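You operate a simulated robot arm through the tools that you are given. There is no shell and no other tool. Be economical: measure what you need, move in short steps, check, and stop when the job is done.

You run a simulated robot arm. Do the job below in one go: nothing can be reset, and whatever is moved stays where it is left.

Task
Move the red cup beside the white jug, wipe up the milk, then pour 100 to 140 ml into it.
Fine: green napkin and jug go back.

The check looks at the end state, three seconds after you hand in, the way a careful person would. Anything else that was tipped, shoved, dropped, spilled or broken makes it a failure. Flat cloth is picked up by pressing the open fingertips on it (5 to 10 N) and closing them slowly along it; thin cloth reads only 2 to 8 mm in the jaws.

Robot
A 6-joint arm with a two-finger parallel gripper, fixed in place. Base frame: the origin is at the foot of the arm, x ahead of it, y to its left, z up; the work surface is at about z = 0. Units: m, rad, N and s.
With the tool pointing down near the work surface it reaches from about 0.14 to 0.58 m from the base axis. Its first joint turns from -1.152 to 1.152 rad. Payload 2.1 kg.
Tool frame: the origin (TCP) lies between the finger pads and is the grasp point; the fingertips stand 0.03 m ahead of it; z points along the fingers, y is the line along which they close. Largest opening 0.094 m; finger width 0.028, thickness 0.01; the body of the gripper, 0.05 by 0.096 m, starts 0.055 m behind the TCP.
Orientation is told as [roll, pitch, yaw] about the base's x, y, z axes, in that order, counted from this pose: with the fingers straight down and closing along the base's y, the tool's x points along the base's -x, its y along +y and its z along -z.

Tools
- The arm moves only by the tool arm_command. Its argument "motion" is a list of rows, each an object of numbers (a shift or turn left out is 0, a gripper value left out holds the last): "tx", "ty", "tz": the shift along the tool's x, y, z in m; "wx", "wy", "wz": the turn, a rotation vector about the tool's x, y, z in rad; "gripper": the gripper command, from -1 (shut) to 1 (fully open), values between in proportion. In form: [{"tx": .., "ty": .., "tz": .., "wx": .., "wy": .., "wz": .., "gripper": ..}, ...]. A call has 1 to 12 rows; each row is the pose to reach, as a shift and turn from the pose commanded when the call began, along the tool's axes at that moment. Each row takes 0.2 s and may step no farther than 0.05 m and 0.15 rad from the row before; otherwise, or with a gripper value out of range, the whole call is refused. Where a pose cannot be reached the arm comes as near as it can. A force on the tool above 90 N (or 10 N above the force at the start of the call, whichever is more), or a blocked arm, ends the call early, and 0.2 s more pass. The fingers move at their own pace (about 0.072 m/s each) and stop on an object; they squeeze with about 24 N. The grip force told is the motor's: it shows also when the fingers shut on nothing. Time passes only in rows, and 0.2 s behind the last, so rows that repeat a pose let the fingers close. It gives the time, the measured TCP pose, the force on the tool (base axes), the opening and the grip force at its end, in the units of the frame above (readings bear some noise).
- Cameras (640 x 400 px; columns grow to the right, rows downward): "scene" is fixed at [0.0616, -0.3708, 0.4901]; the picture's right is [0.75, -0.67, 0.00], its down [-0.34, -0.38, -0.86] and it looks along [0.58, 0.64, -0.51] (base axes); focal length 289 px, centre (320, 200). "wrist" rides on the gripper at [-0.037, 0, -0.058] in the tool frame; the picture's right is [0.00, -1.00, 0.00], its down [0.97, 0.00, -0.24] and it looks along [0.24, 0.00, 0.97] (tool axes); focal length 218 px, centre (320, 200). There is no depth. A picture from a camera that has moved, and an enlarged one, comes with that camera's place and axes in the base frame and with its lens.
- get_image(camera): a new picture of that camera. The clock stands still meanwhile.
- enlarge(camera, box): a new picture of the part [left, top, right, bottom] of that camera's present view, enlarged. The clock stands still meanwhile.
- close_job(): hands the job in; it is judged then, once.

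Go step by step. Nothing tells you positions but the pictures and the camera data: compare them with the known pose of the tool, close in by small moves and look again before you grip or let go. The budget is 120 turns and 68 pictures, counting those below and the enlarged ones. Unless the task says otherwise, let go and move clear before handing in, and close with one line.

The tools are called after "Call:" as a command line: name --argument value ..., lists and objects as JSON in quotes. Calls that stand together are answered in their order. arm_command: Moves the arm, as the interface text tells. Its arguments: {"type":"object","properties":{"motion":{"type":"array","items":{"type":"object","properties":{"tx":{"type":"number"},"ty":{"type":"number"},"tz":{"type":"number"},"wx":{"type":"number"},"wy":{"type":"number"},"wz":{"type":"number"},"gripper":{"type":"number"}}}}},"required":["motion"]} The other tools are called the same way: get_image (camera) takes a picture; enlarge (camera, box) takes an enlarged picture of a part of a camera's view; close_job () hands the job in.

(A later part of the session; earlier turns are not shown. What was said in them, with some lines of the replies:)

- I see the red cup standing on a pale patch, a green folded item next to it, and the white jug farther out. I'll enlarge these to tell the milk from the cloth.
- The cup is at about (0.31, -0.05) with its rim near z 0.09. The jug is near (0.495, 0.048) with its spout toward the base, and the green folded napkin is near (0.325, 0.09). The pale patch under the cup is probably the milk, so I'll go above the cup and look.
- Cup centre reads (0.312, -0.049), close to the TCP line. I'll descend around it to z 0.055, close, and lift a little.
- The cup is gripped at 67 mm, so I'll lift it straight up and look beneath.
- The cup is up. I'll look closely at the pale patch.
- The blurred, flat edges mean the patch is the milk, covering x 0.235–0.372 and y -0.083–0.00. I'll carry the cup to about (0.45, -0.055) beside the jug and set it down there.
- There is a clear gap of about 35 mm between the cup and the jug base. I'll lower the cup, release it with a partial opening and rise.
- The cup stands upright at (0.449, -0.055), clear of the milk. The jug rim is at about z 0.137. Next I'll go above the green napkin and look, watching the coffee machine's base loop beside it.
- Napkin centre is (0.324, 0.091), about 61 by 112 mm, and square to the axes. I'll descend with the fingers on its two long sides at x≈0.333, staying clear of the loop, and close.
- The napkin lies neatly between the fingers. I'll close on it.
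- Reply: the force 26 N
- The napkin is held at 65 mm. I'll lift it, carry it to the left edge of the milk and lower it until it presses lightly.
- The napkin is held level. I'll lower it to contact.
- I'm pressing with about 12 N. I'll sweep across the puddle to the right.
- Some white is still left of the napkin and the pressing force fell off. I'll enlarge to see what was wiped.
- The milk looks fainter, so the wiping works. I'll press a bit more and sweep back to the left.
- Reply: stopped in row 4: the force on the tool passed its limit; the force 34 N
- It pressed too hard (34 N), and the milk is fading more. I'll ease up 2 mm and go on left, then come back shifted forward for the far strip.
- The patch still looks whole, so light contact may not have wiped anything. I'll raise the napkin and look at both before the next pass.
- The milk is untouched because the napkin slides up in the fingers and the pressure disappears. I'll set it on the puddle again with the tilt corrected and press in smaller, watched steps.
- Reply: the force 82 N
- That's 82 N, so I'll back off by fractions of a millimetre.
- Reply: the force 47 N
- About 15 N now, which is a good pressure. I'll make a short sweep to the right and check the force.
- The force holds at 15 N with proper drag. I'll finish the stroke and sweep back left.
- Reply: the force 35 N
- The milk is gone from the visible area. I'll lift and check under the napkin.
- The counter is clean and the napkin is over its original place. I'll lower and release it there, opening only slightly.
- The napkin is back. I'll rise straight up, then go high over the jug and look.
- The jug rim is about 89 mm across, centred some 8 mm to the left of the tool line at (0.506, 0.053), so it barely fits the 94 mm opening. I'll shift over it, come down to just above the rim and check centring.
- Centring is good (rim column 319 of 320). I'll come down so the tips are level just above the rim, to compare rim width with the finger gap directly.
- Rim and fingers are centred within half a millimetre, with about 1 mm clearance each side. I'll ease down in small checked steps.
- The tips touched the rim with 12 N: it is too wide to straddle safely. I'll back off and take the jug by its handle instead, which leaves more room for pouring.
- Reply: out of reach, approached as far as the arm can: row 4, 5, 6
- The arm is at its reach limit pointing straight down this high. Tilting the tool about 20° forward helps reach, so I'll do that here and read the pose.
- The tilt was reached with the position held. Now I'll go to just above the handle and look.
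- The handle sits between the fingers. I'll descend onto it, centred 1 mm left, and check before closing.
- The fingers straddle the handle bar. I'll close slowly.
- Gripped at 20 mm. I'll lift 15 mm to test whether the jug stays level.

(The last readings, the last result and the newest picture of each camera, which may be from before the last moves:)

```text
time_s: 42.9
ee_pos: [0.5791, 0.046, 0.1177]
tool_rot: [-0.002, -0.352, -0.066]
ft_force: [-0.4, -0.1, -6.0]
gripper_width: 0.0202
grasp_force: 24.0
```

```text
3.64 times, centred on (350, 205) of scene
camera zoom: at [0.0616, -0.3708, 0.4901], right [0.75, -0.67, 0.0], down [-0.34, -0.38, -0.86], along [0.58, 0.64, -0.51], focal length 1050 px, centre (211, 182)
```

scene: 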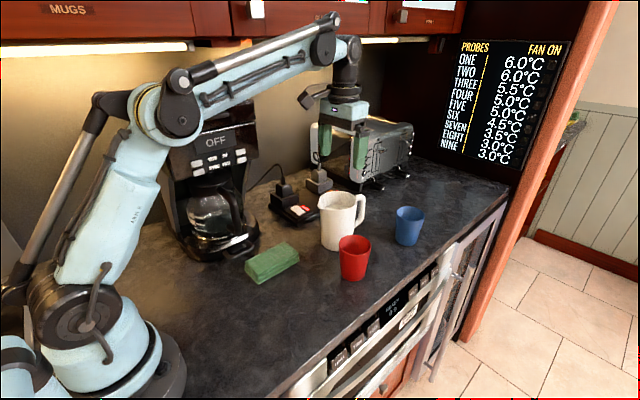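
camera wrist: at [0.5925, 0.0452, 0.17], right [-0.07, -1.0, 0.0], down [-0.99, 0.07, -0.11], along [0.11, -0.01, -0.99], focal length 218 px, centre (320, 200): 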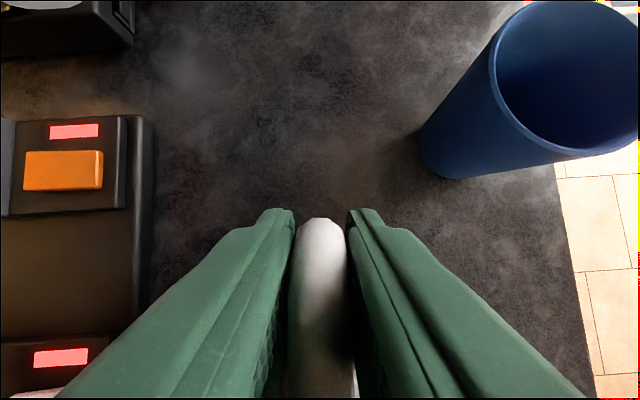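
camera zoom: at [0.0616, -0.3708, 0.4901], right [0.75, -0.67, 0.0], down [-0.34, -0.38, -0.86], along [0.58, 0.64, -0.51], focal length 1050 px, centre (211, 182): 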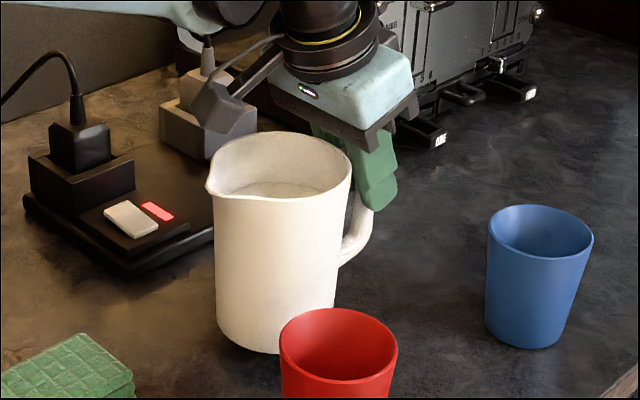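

The jug hangs level and weighs about 6 N. I'll raise it to clear the cup and shift it sideways, smoothly, toward the cup's line.

Call:
arm_command --motion '[{"tx": -0.0032, "ty": -0.0004, "tz": -0.0262}, {"tx": -0.0064, "ty": -0.0008, "tz": -0.0524}, {"tx": -0.0096, "ty": -0.0012, "tz": -0.0786}, {"tx": -0.0128, "ty": -0.0016, "tz": -0.1049}, {"tx": -0.0128, "ty": -0.0016, "tz": -0.1049}]'

Call:
arm_command --motion '[{"tx": -0.0012, "ty": -0.0183, "tz": 0.0004}, {"tx": -0.0023, "ty": -0.0366, "tz": 0.0008}, {"tx": -0.0034, "ty": -0.0549, "tz": 0.0012}, {"tx": -0.0046, "ty": -0.0732, "tz": 0.0017}, {"tx": -0.0057, "ty": -0.0915, "tz": 0.0021}, {"tx": -0.0068, "ty": -0.1098, "tz": 0.0025}, {"tx": -0.0068, "ty": -0.1098, "tz": 0.0025}]'

Call:
get_image --camera "scene"

```text
time_s: 44.1
ee_pos: [0.5527, 0.0463, 0.222]
tool_rot: [0.001, -0.354, -0.066]
ft_force: [0.0, -0.7, -6.6]
gripper_width: 0.0203
grasp_force: 24.0
```

```text
time_s: 45.7
ee_pos: [0.553, -0.063, 0.2231]
tool_rot: [-0.001, -0.352, -0.066]
ft_force: [0.3, -0.1, -5.9]
gripper_width: 0.0205
grasp_force: 24.2
```

```text
27 pictures are left
```

scene: 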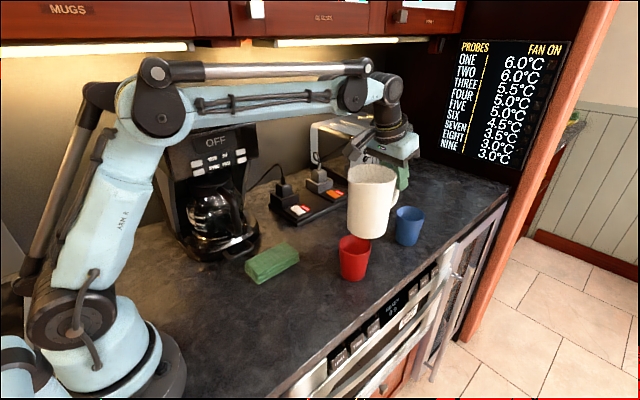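

The jug is clear above the cup, but the blue cup at about (0.65, -0.07) would be near the jug's base when tilted. I'll yaw the jug by about 0.57 rad so it pours diagonally, away from the blue cup.

Call:
arm_command --motion '[{"tx": 0.0024, "ty": 0.0145, "tz": -0.0009, "wx": -0.0388, "wz": -0.1062}, {"tx": 0.0048, "ty": 0.0289, "tz": -0.0017, "wx": -0.0776, "wz": -0.2124}, {"tx": 0.0072, "ty": 0.0434, "tz": -0.0026, "wx": -0.1164, "wz": -0.3186}, {"tx": 0.0096, "ty": 0.0578, "tz": -0.0034, "wx": -0.1552, "wz": -0.4248}, {"tx": 0.012, "ty": 0.0723, "tz": -0.0043, "wx": -0.194, "wz": -0.531}, {"tx": 0.012, "ty": 0.0723, "tz": -0.0043, "wx": -0.194, "wz": -0.531}]'

```text
time_s: 47.1
ee_pos: [0.5462, 0.0102, 0.2218]
tool_rot: [-0.001, -0.353, 0.501]
ft_force: [0.0, 0.4, -5.7]
gripper_width: 0.0202
grasp_force: 23.4
```

Now I'll tilt 25° (below pouring) while bringing the spout over the cup, then look.

Call:
arm_command --motion '[{"tx": -0.0043, "ty": -0.0019, "tz": 0.0063, "wy": -0.087}, {"tx": -0.0087, "ty": -0.0038, "tz": 0.0126, "wy": -0.174}, {"tx": -0.013, "ty": -0.0057, "tz": 0.0188, "wy": -0.262}, {"tx": -0.0174, "ty": -0.0076, "tz": 0.0251, "wy": -0.349}, {"tx": -0.0217, "ty": -0.0095, "tz": 0.0314, "wy": -0.436}, {"tx": -0.0217, "ty": -0.0095, "tz": 0.0314, "wy": -0.436}]'

Call:
enlarge --camera "scene" --box '[310, 120, 450, 290]'

Call:
get_image --camera "wrist"

```text
time_s: 48.5
ee_pos: [0.5783, 0.0174, 0.1998]
tool_rot: [0.0, -0.79, 0.497]
ft_force: [-0.4, -0.8, -6.2]
gripper_width: 0.0204
grasp_force: 23.9
```

```text
2.35 times, centred on (380, 205) of scene
camera zoom: at [0.0616, -0.3708, 0.4901], right [0.75, -0.67, 0.0], down [-0.34, -0.38, -0.86], along [0.58, 0.64, -0.51], focal length 679 px, centre (179, 188)
```

zoom: 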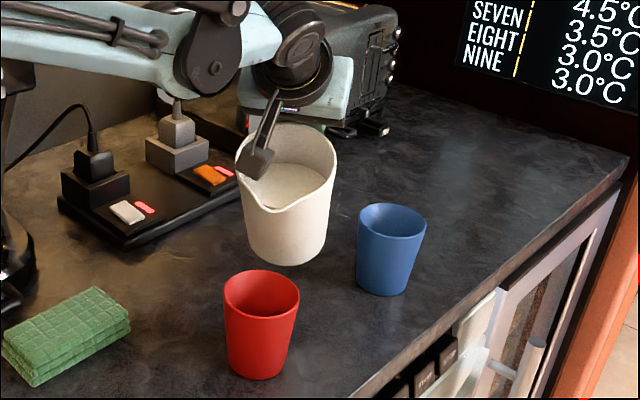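

```text
25 pictures are left
camera wrist: at [0.5639, 0.0089, 0.267], right [0.48, -0.88, 0.0], down [-0.75, -0.41, -0.52], along [0.46, 0.25, -0.85], focal length 218 px, centre (320, 200)
```

wrist: 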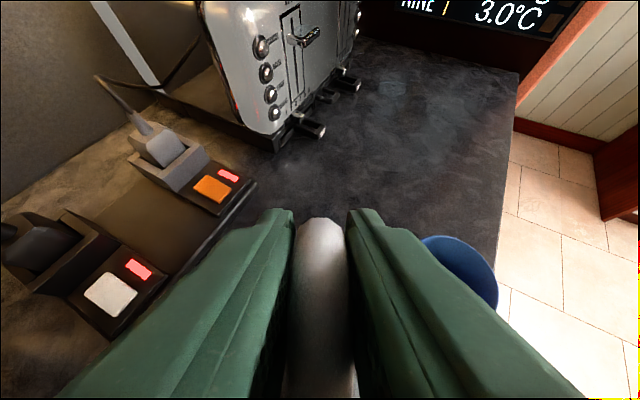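

Spout and cup line up with prediction. I'll lower the spout to about 5 cm above the cup rim and tilt on to 35° slowly, then check.

Call:
arm_command --motion '[{"tx": 0.007, "tz": 0.005, "wy": -0.044}, {"tx": 0.0138, "tz": 0.0096, "wy": -0.0873}, {"tx": 0.0111, "tz": 0.0043, "wy": -0.131}, {"tx": 0.0084, "tz": -0.0011, "wy": -0.1745}, {"tx": 0.0084, "tz": -0.0011, "wy": -0.1745}, {"tx": 0.0084, "tz": -0.0011, "wy": -0.1745}]'

Call:
enlarge --camera "scene" --box '[330, 170, 420, 290]'

```text
time_s: 49.9
ee_pos: [0.5719, 0.0136, 0.1924]
tool_rot: [-0.001, -0.964, 0.498]
ft_force: [1.1, 0.0, -6.5]
gripper_width: 0.0204
grasp_force: 24.2
```

```text
3.33 times, centred on (375, 230) of scene
camera zoom: at [0.0616, -0.3708, 0.4901], right [0.75, -0.67, 0.0], down [-0.34, -0.38, -0.86], along [0.58, 0.64, -0.51], focal length 962 px, centre (137, 100)
```

zoom: 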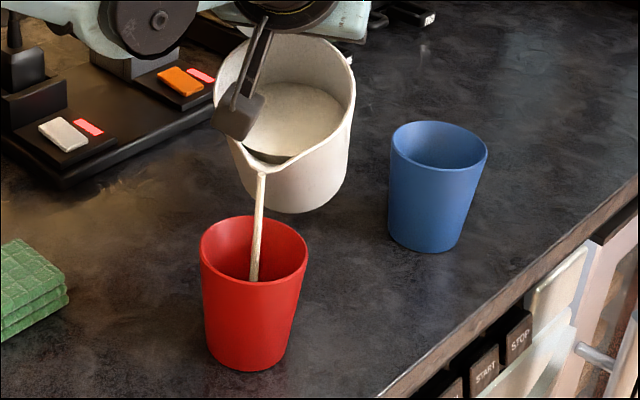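

Milk is flowing cleanly into the cup at 35°. I'll hold this tilt briefly and watch the level and weight.

Call:
arm_command --motion '[{"tx": 0}, {"tx": 0}]'

Call:
enlarge --camera "scene" --box '[330, 190, 400, 280]'

```text
time_s: 50.5
ee_pos: [0.5726, 0.0138, 0.1944]
tool_rot: [-0.001, -0.962, 0.499]
ft_force: [0.5, 0.1, -6.2]
gripper_width: 0.0203
grasp_force: 24.0
```

```text
4.44 times, centred on (365, 235) of scene
camera zoom: at [0.0616, -0.3708, 0.4901], right [0.75, -0.67, 0.0], down [-0.34, -0.38, -0.86], along [0.58, 0.64, -0.51], focal length 1283 px, centre (120, 44)
```

zoom: 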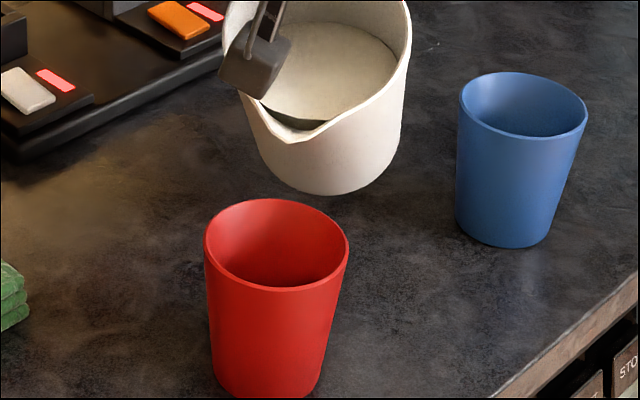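

The flow stopped by itself, so the poured amount is set by tilt (about 9 ml per degree). I'll go to 40° and hold until it stops.

Call:
arm_command --motion '[{"tx": -0.0032, "tz": -0.0052, "wy": -0.044}, {"tx": -0.0064, "tz": -0.0103, "wy": -0.0873}, {"tx": -0.0064, "tz": -0.0103, "wy": -0.0873}, {"tx": -0.0064, "tz": -0.0103, "wy": -0.0873}, {"tx": -0.0064, "tz": -0.0103, "wy": -0.0873}, {"tx": -0.0064, "tz": -0.0103, "wy": -0.0873}]'

Call:
enlarge --camera "scene" --box '[330, 190, 400, 280]'

```text
time_s: 51.9
ee_pos: [0.5677, 0.011, 0.2058]
tool_rot: [-0.001, -1.05, 0.501]
ft_force: [0.0, -0.1, -5.4]
gripper_width: 0.0202
grasp_force: 23.9
```

```text
4.44 times, centred on (365, 235) of scene
camera zoom: at [0.0616, -0.3708, 0.4901], right [0.75, -0.67, 0.0], down [-0.34, -0.38, -0.86], along [0.58, 0.64, -0.51], focal length 1283 px, centre (120, 44)
```

zoom: 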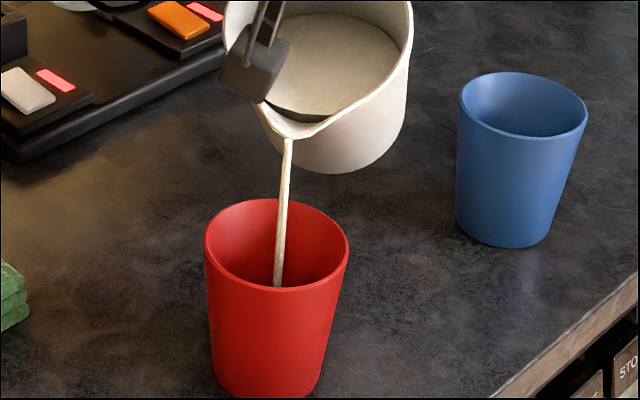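

Call:
arm_command --motion '[{"tx": 0}, {"tx": 0}, {"tx": 0}, {"tx": 0}]'

Call:
enlarge --camera "scene" --box '[330, 190, 400, 280]'

```text
time_s: 52.9
ee_pos: [0.568, 0.0109, 0.2046]
tool_rot: [-0.001, -1.049, 0.499]
ft_force: [-0.2, 0.2, -5.3]
gripper_width: 0.0205
grasp_force: 23.4
```

```text
4.44 times, centred on (365, 235) of scene
camera zoom: at [0.0616, -0.3708, 0.4901], right [0.75, -0.67, 0.0], down [-0.34, -0.38, -0.86], along [0.58, 0.64, -0.51], focal length 1283 px, centre (120, 44)
```

zoom: 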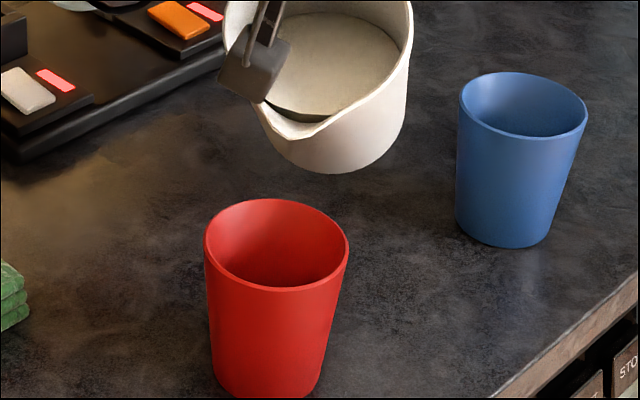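

Flow has stopped again. I'll take several force readings to weigh what left the jug.

Call:
arm_command --motion '[{"tx": 0}]'

Call:
arm_command --motion '[{"tx": 0}]'

Call:
arm_command --motion '[{"tx": 0}]'

Call:
arm_command --motion '[{"tx": 0}]'

Call:
arm_command --motion '[{"tx": 0}]'

Call:
arm_command --motion '[{"tx": 0}]'

Call:
arm_command --motion '[{"tx": 0}]'

Call:
arm_command --motion '[{"tx": 0}]'

```text
time_s: 53.3
ee_pos: [0.5689, 0.0113, 0.2048]
tool_rot: [-0.002, -1.05, 0.499]
ft_force: [-0.8, 0.5, -6.3]
gripper_width: 0.0204
grasp_force: 23.9
```

```text
time_s: 53.7
ee_pos: [0.5683, 0.0106, 0.2046]
tool_rot: [0.0, -1.046, 0.5]
ft_force: [0.1, -0.9, -6.3]
gripper_width: 0.0203
grasp_force: 23.7
```

```text
time_s: 54.1
ee_pos: [0.5686, 0.0111, 0.205]
tool_rot: [0.0, -1.05, 0.501]
ft_force: [-0.1, -0.1, -5.2]
gripper_width: 0.0204
grasp_force: 23.8
```

```text
time_s: 54.5
ee_pos: [0.5676, 0.0115, 0.2052]
tool_rot: [0.001, -1.048, 0.499]
ft_force: [0.1, 0.5, -6.1]
gripper_width: 0.0204
grasp_force: 24.3
```

```text
time_s: 54.9
ee_pos: [0.5677, 0.0105, 0.2041]
tool_rot: [0.0, -1.047, 0.5]
ft_force: [0.8, -0.2, -5.8]
gripper_width: 0.0203
grasp_force: 24.5
```

```text
time_s: 55.3
ee_pos: [0.5691, 0.0113, 0.2054]
tool_rot: [0.0, -1.049, 0.499]
ft_force: [-0.1, 0.1, -5.9]
gripper_width: 0.0205
grasp_force: 24.0
```

```text
time_s: 55.7
ee_pos: [0.5676, 0.0099, 0.2051]
tool_rot: [-0.001, -1.049, 0.498]
ft_force: [0.5, 0.3, -6.0]
gripper_width: 0.0205
grasp_force: 24.4
```

```text
time_s: 56.1
ee_pos: [0.5692, 0.0111, 0.2052]
tool_rot: [-0.001, -1.048, 0.499]
ft_force: [0.6, -0.7, -5.2]
gripper_width: 0.02
grasp_force: 24.0
```

About 35 ml so far by weight. I'll continue to 45° and hold until the flow stops.

Call:
arm_command --motion '[{"tx": -0.0031, "tz": -0.0051, "wy": -0.044}, {"tx": -0.0062, "tz": -0.0102, "wy": -0.0873}, {"tx": -0.0062, "tz": -0.0102, "wy": -0.0873}, {"tx": -0.0062, "tz": -0.0102, "wy": -0.0873}, {"tx": -0.0062, "tz": -0.0102, "wy": -0.0873}, {"tx": -0.0062, "tz": -0.0102, "wy": -0.0873}, {"tx": -0.0062, "tz": -0.0102, "wy": -0.0873}, {"tx": -0.0062, "tz": -0.0102, "wy": -0.0873}, {"tx": -0.0062, "tz": -0.0102, "wy": -0.0873}, {"tx": -0.0062, "tz": -0.0102, "wy": -0.0873}, {"tx": -0.0062, "tz": -0.0102, "wy": -0.0873}]'

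Call:
enlarge --camera "scene" --box '[330, 190, 400, 280]'

```text
time_s: 58.5
ee_pos: [0.5621, 0.0083, 0.216]
tool_rot: [0.001, -1.137, 0.499]
ft_force: [0.3, 0.0, -5.1]
gripper_width: 0.0202
grasp_force: 24.5
```

```text
4.44 times, centred on (365, 235) of scene
camera zoom: at [0.0616, -0.3708, 0.4901], right [0.75, -0.67, 0.0], down [-0.34, -0.38, -0.86], along [0.58, 0.64, -0.51], focal length 1283 px, centre (120, 44)
```

zoom: 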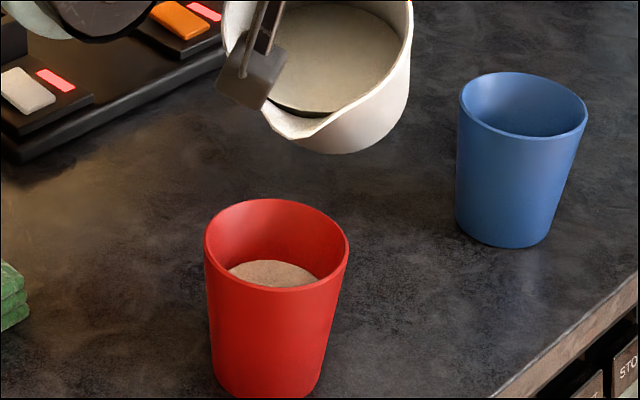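

The flow stopped and the milk is now visible in the cup: roughly 95–105 ml by level. I'll weigh again.

Call:
arm_command --motion '[{"tx": 0}]'

Call:
arm_command --motion '[{"tx": 0}]'

Call:
arm_command --motion '[{"tx": 0}]'

Call:
arm_command --motion '[{"tx": 0}]'

Call:
arm_command --motion '[{"tx": 0}]'

Call:
arm_command --motion '[{"tx": 0}]'

Call:
arm_command --motion '[{"tx": 0}]'

Call:
arm_command --motion '[{"tx": 0}]'

Call:
enlarge --camera "scene" --box '[337, 230, 373, 285]'

```text
time_s: 58.9
ee_pos: [0.5637, 0.0087, 0.2167]
tool_rot: [0.0, -1.138, 0.499]
ft_force: [0.5, 0.3, -4.9]
gripper_width: 0.0205
grasp_force: 23.7
```

```text
time_s: 59.3
ee_pos: [0.5628, 0.0077, 0.2165]
tool_rot: [0.0, -1.136, 0.5]
ft_force: [0.6, -0.6, -5.6]
gripper_width: 0.0204
grasp_force: 24.6
```

```text
time_s: 59.7
ee_pos: [0.5627, 0.0077, 0.2168]
tool_rot: [-0.001, -1.137, 0.498]
ft_force: [0.4, 0.7, -5.1]
gripper_width: 0.0204
grasp_force: 23.8
```

```text
time_s: 60.1
ee_pos: [0.562, 0.0087, 0.2151]
tool_rot: [-0.001, -1.136, 0.499]
ft_force: [-0.5, -0.1, -5.7]
gripper_width: 0.0203
grasp_force: 24.2
```

```text
time_s: 60.5
ee_pos: [0.5623, 0.0073, 0.217]
tool_rot: [0.0, -1.135, 0.498]
ft_force: [0.7, 0.2, -4.7]
gripper_width: 0.0203
grasp_force: 24.0
```

```text
time_s: 60.9
ee_pos: [0.5625, 0.0078, 0.2162]
tool_rot: [0.0, -1.136, 0.498]
ft_force: [0.1, 0.5, -5.0]
gripper_width: 0.0203
grasp_force: 24.0
```

```text
time_s: 61.3
ee_pos: [0.5637, 0.0094, 0.2158]
tool_rot: [0.0, -1.136, 0.499]
ft_force: [0.0, -0.4, -5.0]
gripper_width: 0.0202
grasp_force: 23.8
```

```text
time_s: 61.7
ee_pos: [0.5628, 0.0075, 0.2159]
tool_rot: [0.001, -1.136, 0.498]
ft_force: [0.1, -0.2, -4.8]
gripper_width: 0.0204
grasp_force: 23.9
```

```text
7.27 times, centred on (355, 258) of scene
camera zoom: at [0.0616, -0.3708, 0.4901], right [0.75, -0.67, 0.0], down [-0.34, -0.38, -0.86], along [0.58, 0.64, -0.51], focal length 2100 px, centre (66, -218)
```

zoom: 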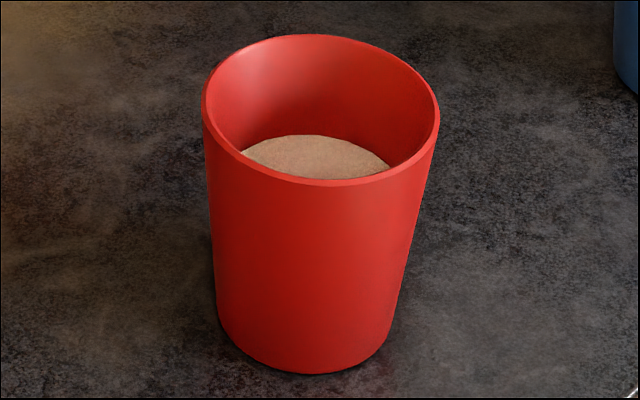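

Weight says about 98 ml and the level about 100 ml, so I need about 20 ml more. I'll tilt 2° further and hold.

Call:
arm_command --motion '[{"tx": -0.0013, "tz": -0.002, "wy": -0.0175}, {"tx": -0.0026, "tz": -0.0041, "wy": -0.035}, {"tx": -0.0026, "tz": -0.0041, "wy": -0.035}, {"tx": -0.0026, "tz": -0.0041, "wy": -0.035}, {"tx": -0.0026, "tz": -0.0041, "wy": -0.035}, {"tx": -0.0026, "tz": -0.0041, "wy": -0.035}, {"tx": -0.0026, "tz": -0.0041, "wy": -0.035}, {"tx": -0.0026, "tz": -0.0041, "wy": -0.035}, {"tx": -0.0026, "tz": -0.0041, "wy": -0.035}]'

Call:
enlarge --camera "scene" --box '[337, 230, 373, 285]'

```text
time_s: 63.7
ee_pos: [0.5587, 0.0064, 0.2196]
tool_rot: [0.002, -1.172, 0.499]
ft_force: [-0.6, 0.6, -4.8]
gripper_width: 0.0201
grasp_force: 23.8
```

```text
7.27 times, centred on (355, 258) of scene
camera zoom: at [0.0616, -0.3708, 0.4901], right [0.75, -0.67, 0.0], down [-0.34, -0.38, -0.86], along [0.58, 0.64, -0.51], focal length 2100 px, centre (66, -218)
```

zoom: 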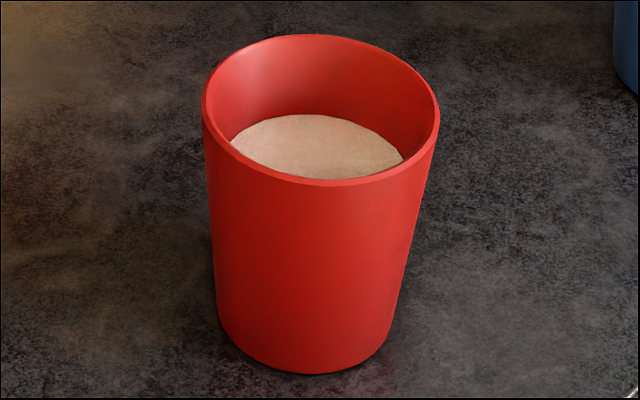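

The level now reads z≈0.054, about 120 ml, and the flow has stopped. I'll tilt the jug back upright and lift it away from the cup.

Call:
arm_command --motion '[{"tx": 0.0102, "tz": 0.0134, "wy": 0.122}, {"tx": 0.0132, "tz": 0.0213, "wy": 0.244}, {"tx": 0.0111, "tz": 0.0263, "wy": 0.384}, {"tx": 0.009, "ty": 0.0024, "tz": 0.017, "wy": 0.5}, {"tx": 0.0071, "ty": 0.0047, "tz": 0.0076, "wy": 0.61}, {"tx": 0.005, "ty": 0.007, "tz": -0.002, "wy": 0.715}, {"tx": 0.0031, "ty": 0.0094, "tz": -0.0111, "wy": 0.82}, {"tx": 0.0031, "ty": 0.0094, "tz": -0.0111, "wy": 0.82}]'

Call:
get_image --camera "scene"

```text
time_s: 65.5
ee_pos: [0.5446, 0.0094, 0.2202]
tool_rot: [0.0, -0.351, 0.499]
ft_force: [0.3, -0.1, -5.0]
gripper_width: 0.0203
grasp_force: 23.8
```

```text
17 pictures are left
```

scene: 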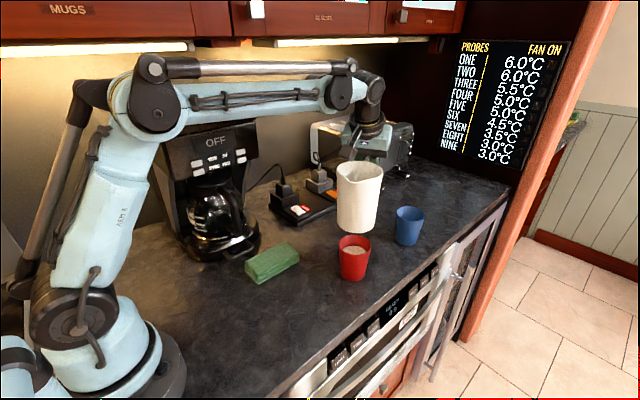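

The jug is upright again and everything else is undisturbed. I'll rotate back and return above the jug's original spot.

Call:
arm_command --motion '[{"tx": -0.0047, "ty": 0.0057, "tz": 0.0017, "wx": 0.039, "wz": 0.1062}, {"tx": -0.0095, "ty": 0.0114, "tz": 0.0035, "wx": 0.078, "wz": 0.2124}, {"tx": -0.0142, "ty": 0.017, "tz": 0.0052, "wx": 0.117, "wz": 0.3186}, {"tx": -0.019, "ty": 0.0227, "tz": 0.007, "wx": 0.156, "wz": 0.4248}, {"tx": -0.0237, "ty": 0.0284, "tz": 0.0087, "wx": 0.195, "wz": 0.531}, {"tx": -0.0237, "ty": 0.0284, "tz": 0.0087, "wx": 0.195, "wz": 0.531}]'

```text
time_s: 66.9
ee_pos: [0.5546, 0.0483, 0.2221]
tool_rot: [-0.001, -0.352, -0.067]
ft_force: [0.1, 0.7, -5.1]
gripper_width: 0.0202
grasp_force: 23.9
```

Call:
arm_command --motion '[{"tx": 0.0036, "ty": 0.0003, "tz": 0.0269}, {"tx": 0.0072, "ty": 0.0006, "tz": 0.0538}, {"tx": 0.0107, "ty": 0.0008, "tz": 0.0807}, {"tx": 0.0143, "ty": 0.0011, "tz": 0.1076}, {"tx": 0.0143, "ty": 0.0011, "tz": 0.1076}]'

Call:
enlarge --camera "scene" --box '[300, 150, 400, 260]'

```text
time_s: 68.1
ee_pos: [0.5771, 0.0471, 0.116]
tool_rot: [-0.001, -0.353, -0.066]
ft_force: [1.0, 0.3, -5.5]
gripper_width: 0.0204
grasp_force: 23.7
```

```text
3.64 times, centred on (350, 205) of scene
camera zoom: at [0.0616, -0.3708, 0.4901], right [0.75, -0.67, 0.0], down [-0.34, -0.38, -0.86], along [0.58, 0.64, -0.51], focal length 1050 px, centre (211, 182)
```

zoom: 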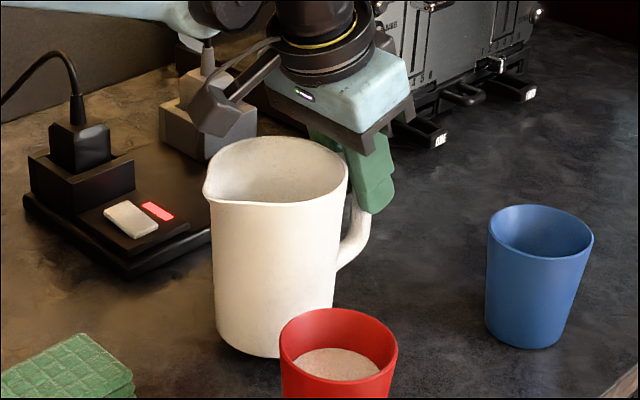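

The jug is level, about 12 mm above its place. I'll lower it gently and watch the force.

Call:
arm_command --motion '[{"tx": 0.0017, "tz": 0.0047}, {"tx": 0.0031, "tz": 0.0085}, {"tx": 0.0038, "tz": 0.0103}, {"tx": 0.0038, "tz": 0.0103}]'

```text
time_s: 69.1
ee_pos: [0.578, 0.0477, 0.1057]
tool_rot: [0.0, -0.353, -0.066]
ft_force: [0.5, 0.0, -4.7]
gripper_width: 0.0202
grasp_force: 23.8
```

Call:
arm_command --motion '[{"tx": 0.0003, "tz": 0.001}, {"tx": 0.0005, "tz": 0.0014}, {"tx": 0.0005, "tz": 0.0014}]'

```text
time_s: 69.9
ee_pos: [0.5792, 0.0461, 0.1027]
tool_rot: [0.002, -0.354, -0.066]
ft_force: [4.1, 4.0, 11.4]
gripper_width: 0.0206
grasp_force: 23.8
```

The jug has touched down. I'll ease the pressure a touch and open slowly.

Call:
arm_command --motion '[{"tx": -0.0001, "tz": -0.0003}, {"tx": -0.0001, "tz": -0.0003, "gripper": -0.4}, {"tx": -0.0001, "tz": -0.0003, "gripper": -0.2}, {"tx": -0.0001, "tz": -0.0003, "gripper": 0.0}, {"tx": -0.0001, "tz": -0.0003, "gripper": 0.0}]'

Call:
get_image --camera "wrist"

Call:
enlarge --camera "scene" --box '[300, 150, 400, 260]'

```text
time_s: 71.1
ee_pos: [0.5776, 0.0472, 0.1026]
tool_rot: [0.001, -0.353, -0.066]
ft_force: [-0.4, 0.6, 0.2]
gripper_width: 0.047
grasp_force: 0.0
```

```text
15 pictures are left
camera wrist: at [0.5915, 0.045, 0.1708], right [-0.07, -1.0, 0.0], down [-0.99, 0.07, -0.11], along [0.11, -0.01, -0.99], focal length 218 px, centre (320, 200)
```

wrist: 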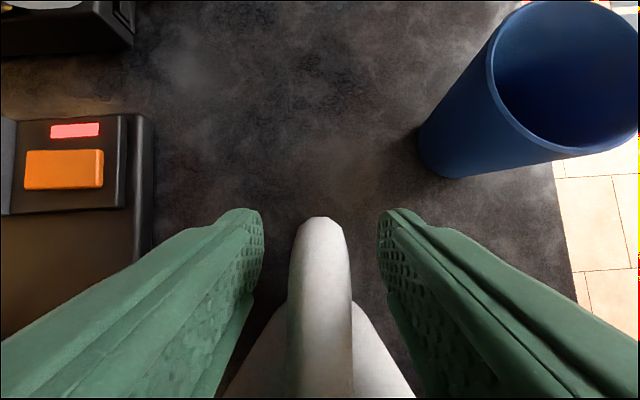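

```text
3.64 times, centred on (350, 205) of scene
camera zoom: at [0.0616, -0.3708, 0.4901], right [0.75, -0.67, 0.0], down [-0.34, -0.38, -0.86], along [0.58, 0.64, -0.51], focal length 1050 px, centre (211, 182)
```

zoom: 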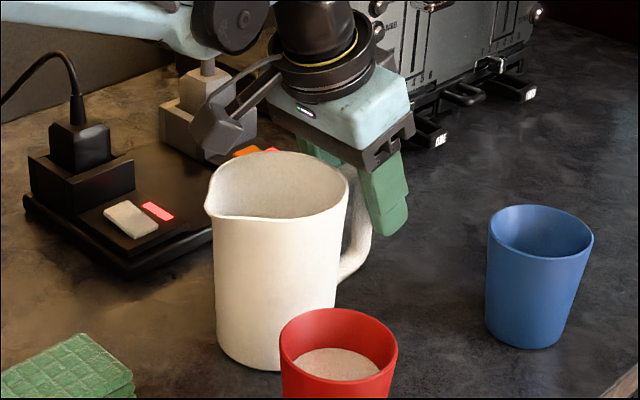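

The jug stands back in its place within a few millimetres. I'll withdraw upward and away and take a final look.

Call:
arm_command --motion '[{"tx": -0.006, "tz": -0.02}, {"tx": -0.0122, "tz": -0.0392}, {"tx": -0.014, "tz": -0.065}, {"tx": -0.0165, "tz": -0.09}, {"tx": -0.0184, "tz": -0.1114}, {"tx": 0.005, "tz": -0.135}, {"tx": 0.03, "tz": -0.155}, {"tx": 0.055, "tz": -0.175}, {"tx": 0.055, "tz": -0.175}]'

Call:
get_image --camera "scene"

Call:
enlarge --camera "scene" --box '[230, 170, 450, 350]'

Call:
enlarge --camera "scene" --box '[337, 230, 373, 285]'

```text
time_s: 73.1
ee_pos: [0.4647, 0.0527, 0.249]
tool_rot: [0.0, -0.353, -0.066]
ft_force: [-0.6, 0.4, 0.0]
gripper_width: 0.0468
grasp_force: 0.1
```

```text
13 pictures are left
```

scene: 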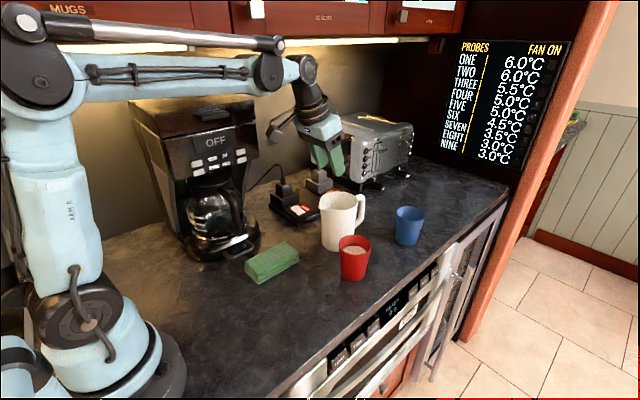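

```text
2.22 times, centred on (340, 260) of scene
camera zoom: at [0.0616, -0.3708, 0.4901], right [0.75, -0.67, 0.0], down [-0.34, -0.38, -0.86], along [0.58, 0.64, -0.51], focal length 642 px, centre (276, 67)
```

zoom: 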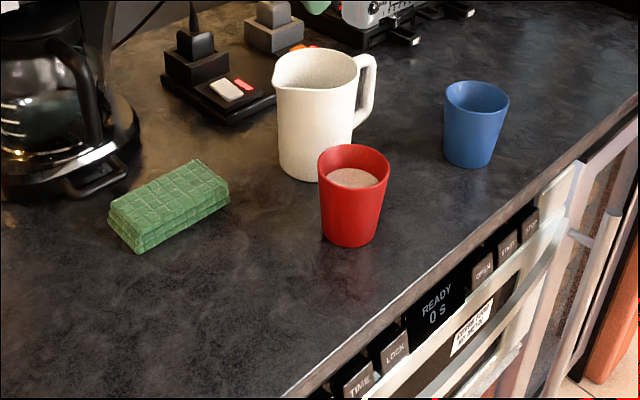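

```text
7.27 times, centred on (355, 258) of scene
camera zoom: at [0.0616, -0.3708, 0.4901], right [0.75, -0.67, 0.0], down [-0.34, -0.38, -0.86], along [0.58, 0.64, -0.51], focal length 2100 px, centre (66, -218)
```

zoom: 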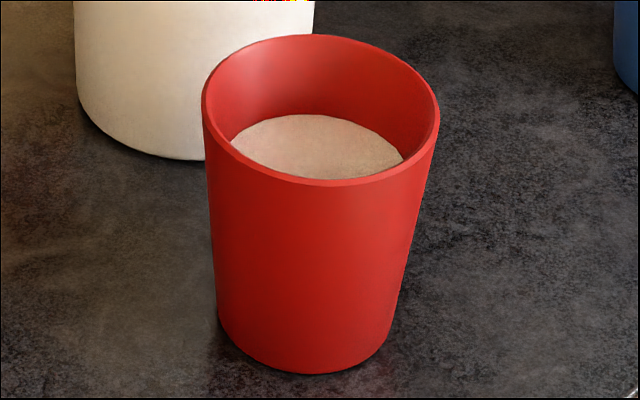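

Everything is in place: the counter is clean, the napkin and jug are back, and the cup holds about 120 ml beside the jug. The arm is clear, so I'm handing in.

Call:
close_job

```text
The job is handed in.
```

The red cup now stands beside the white jug with about 120 ml of milk in it (estimated from the level; the jug's weight change suggests slightly less), the spilled milk is wiped up, and the green napkin and jug are back in place.
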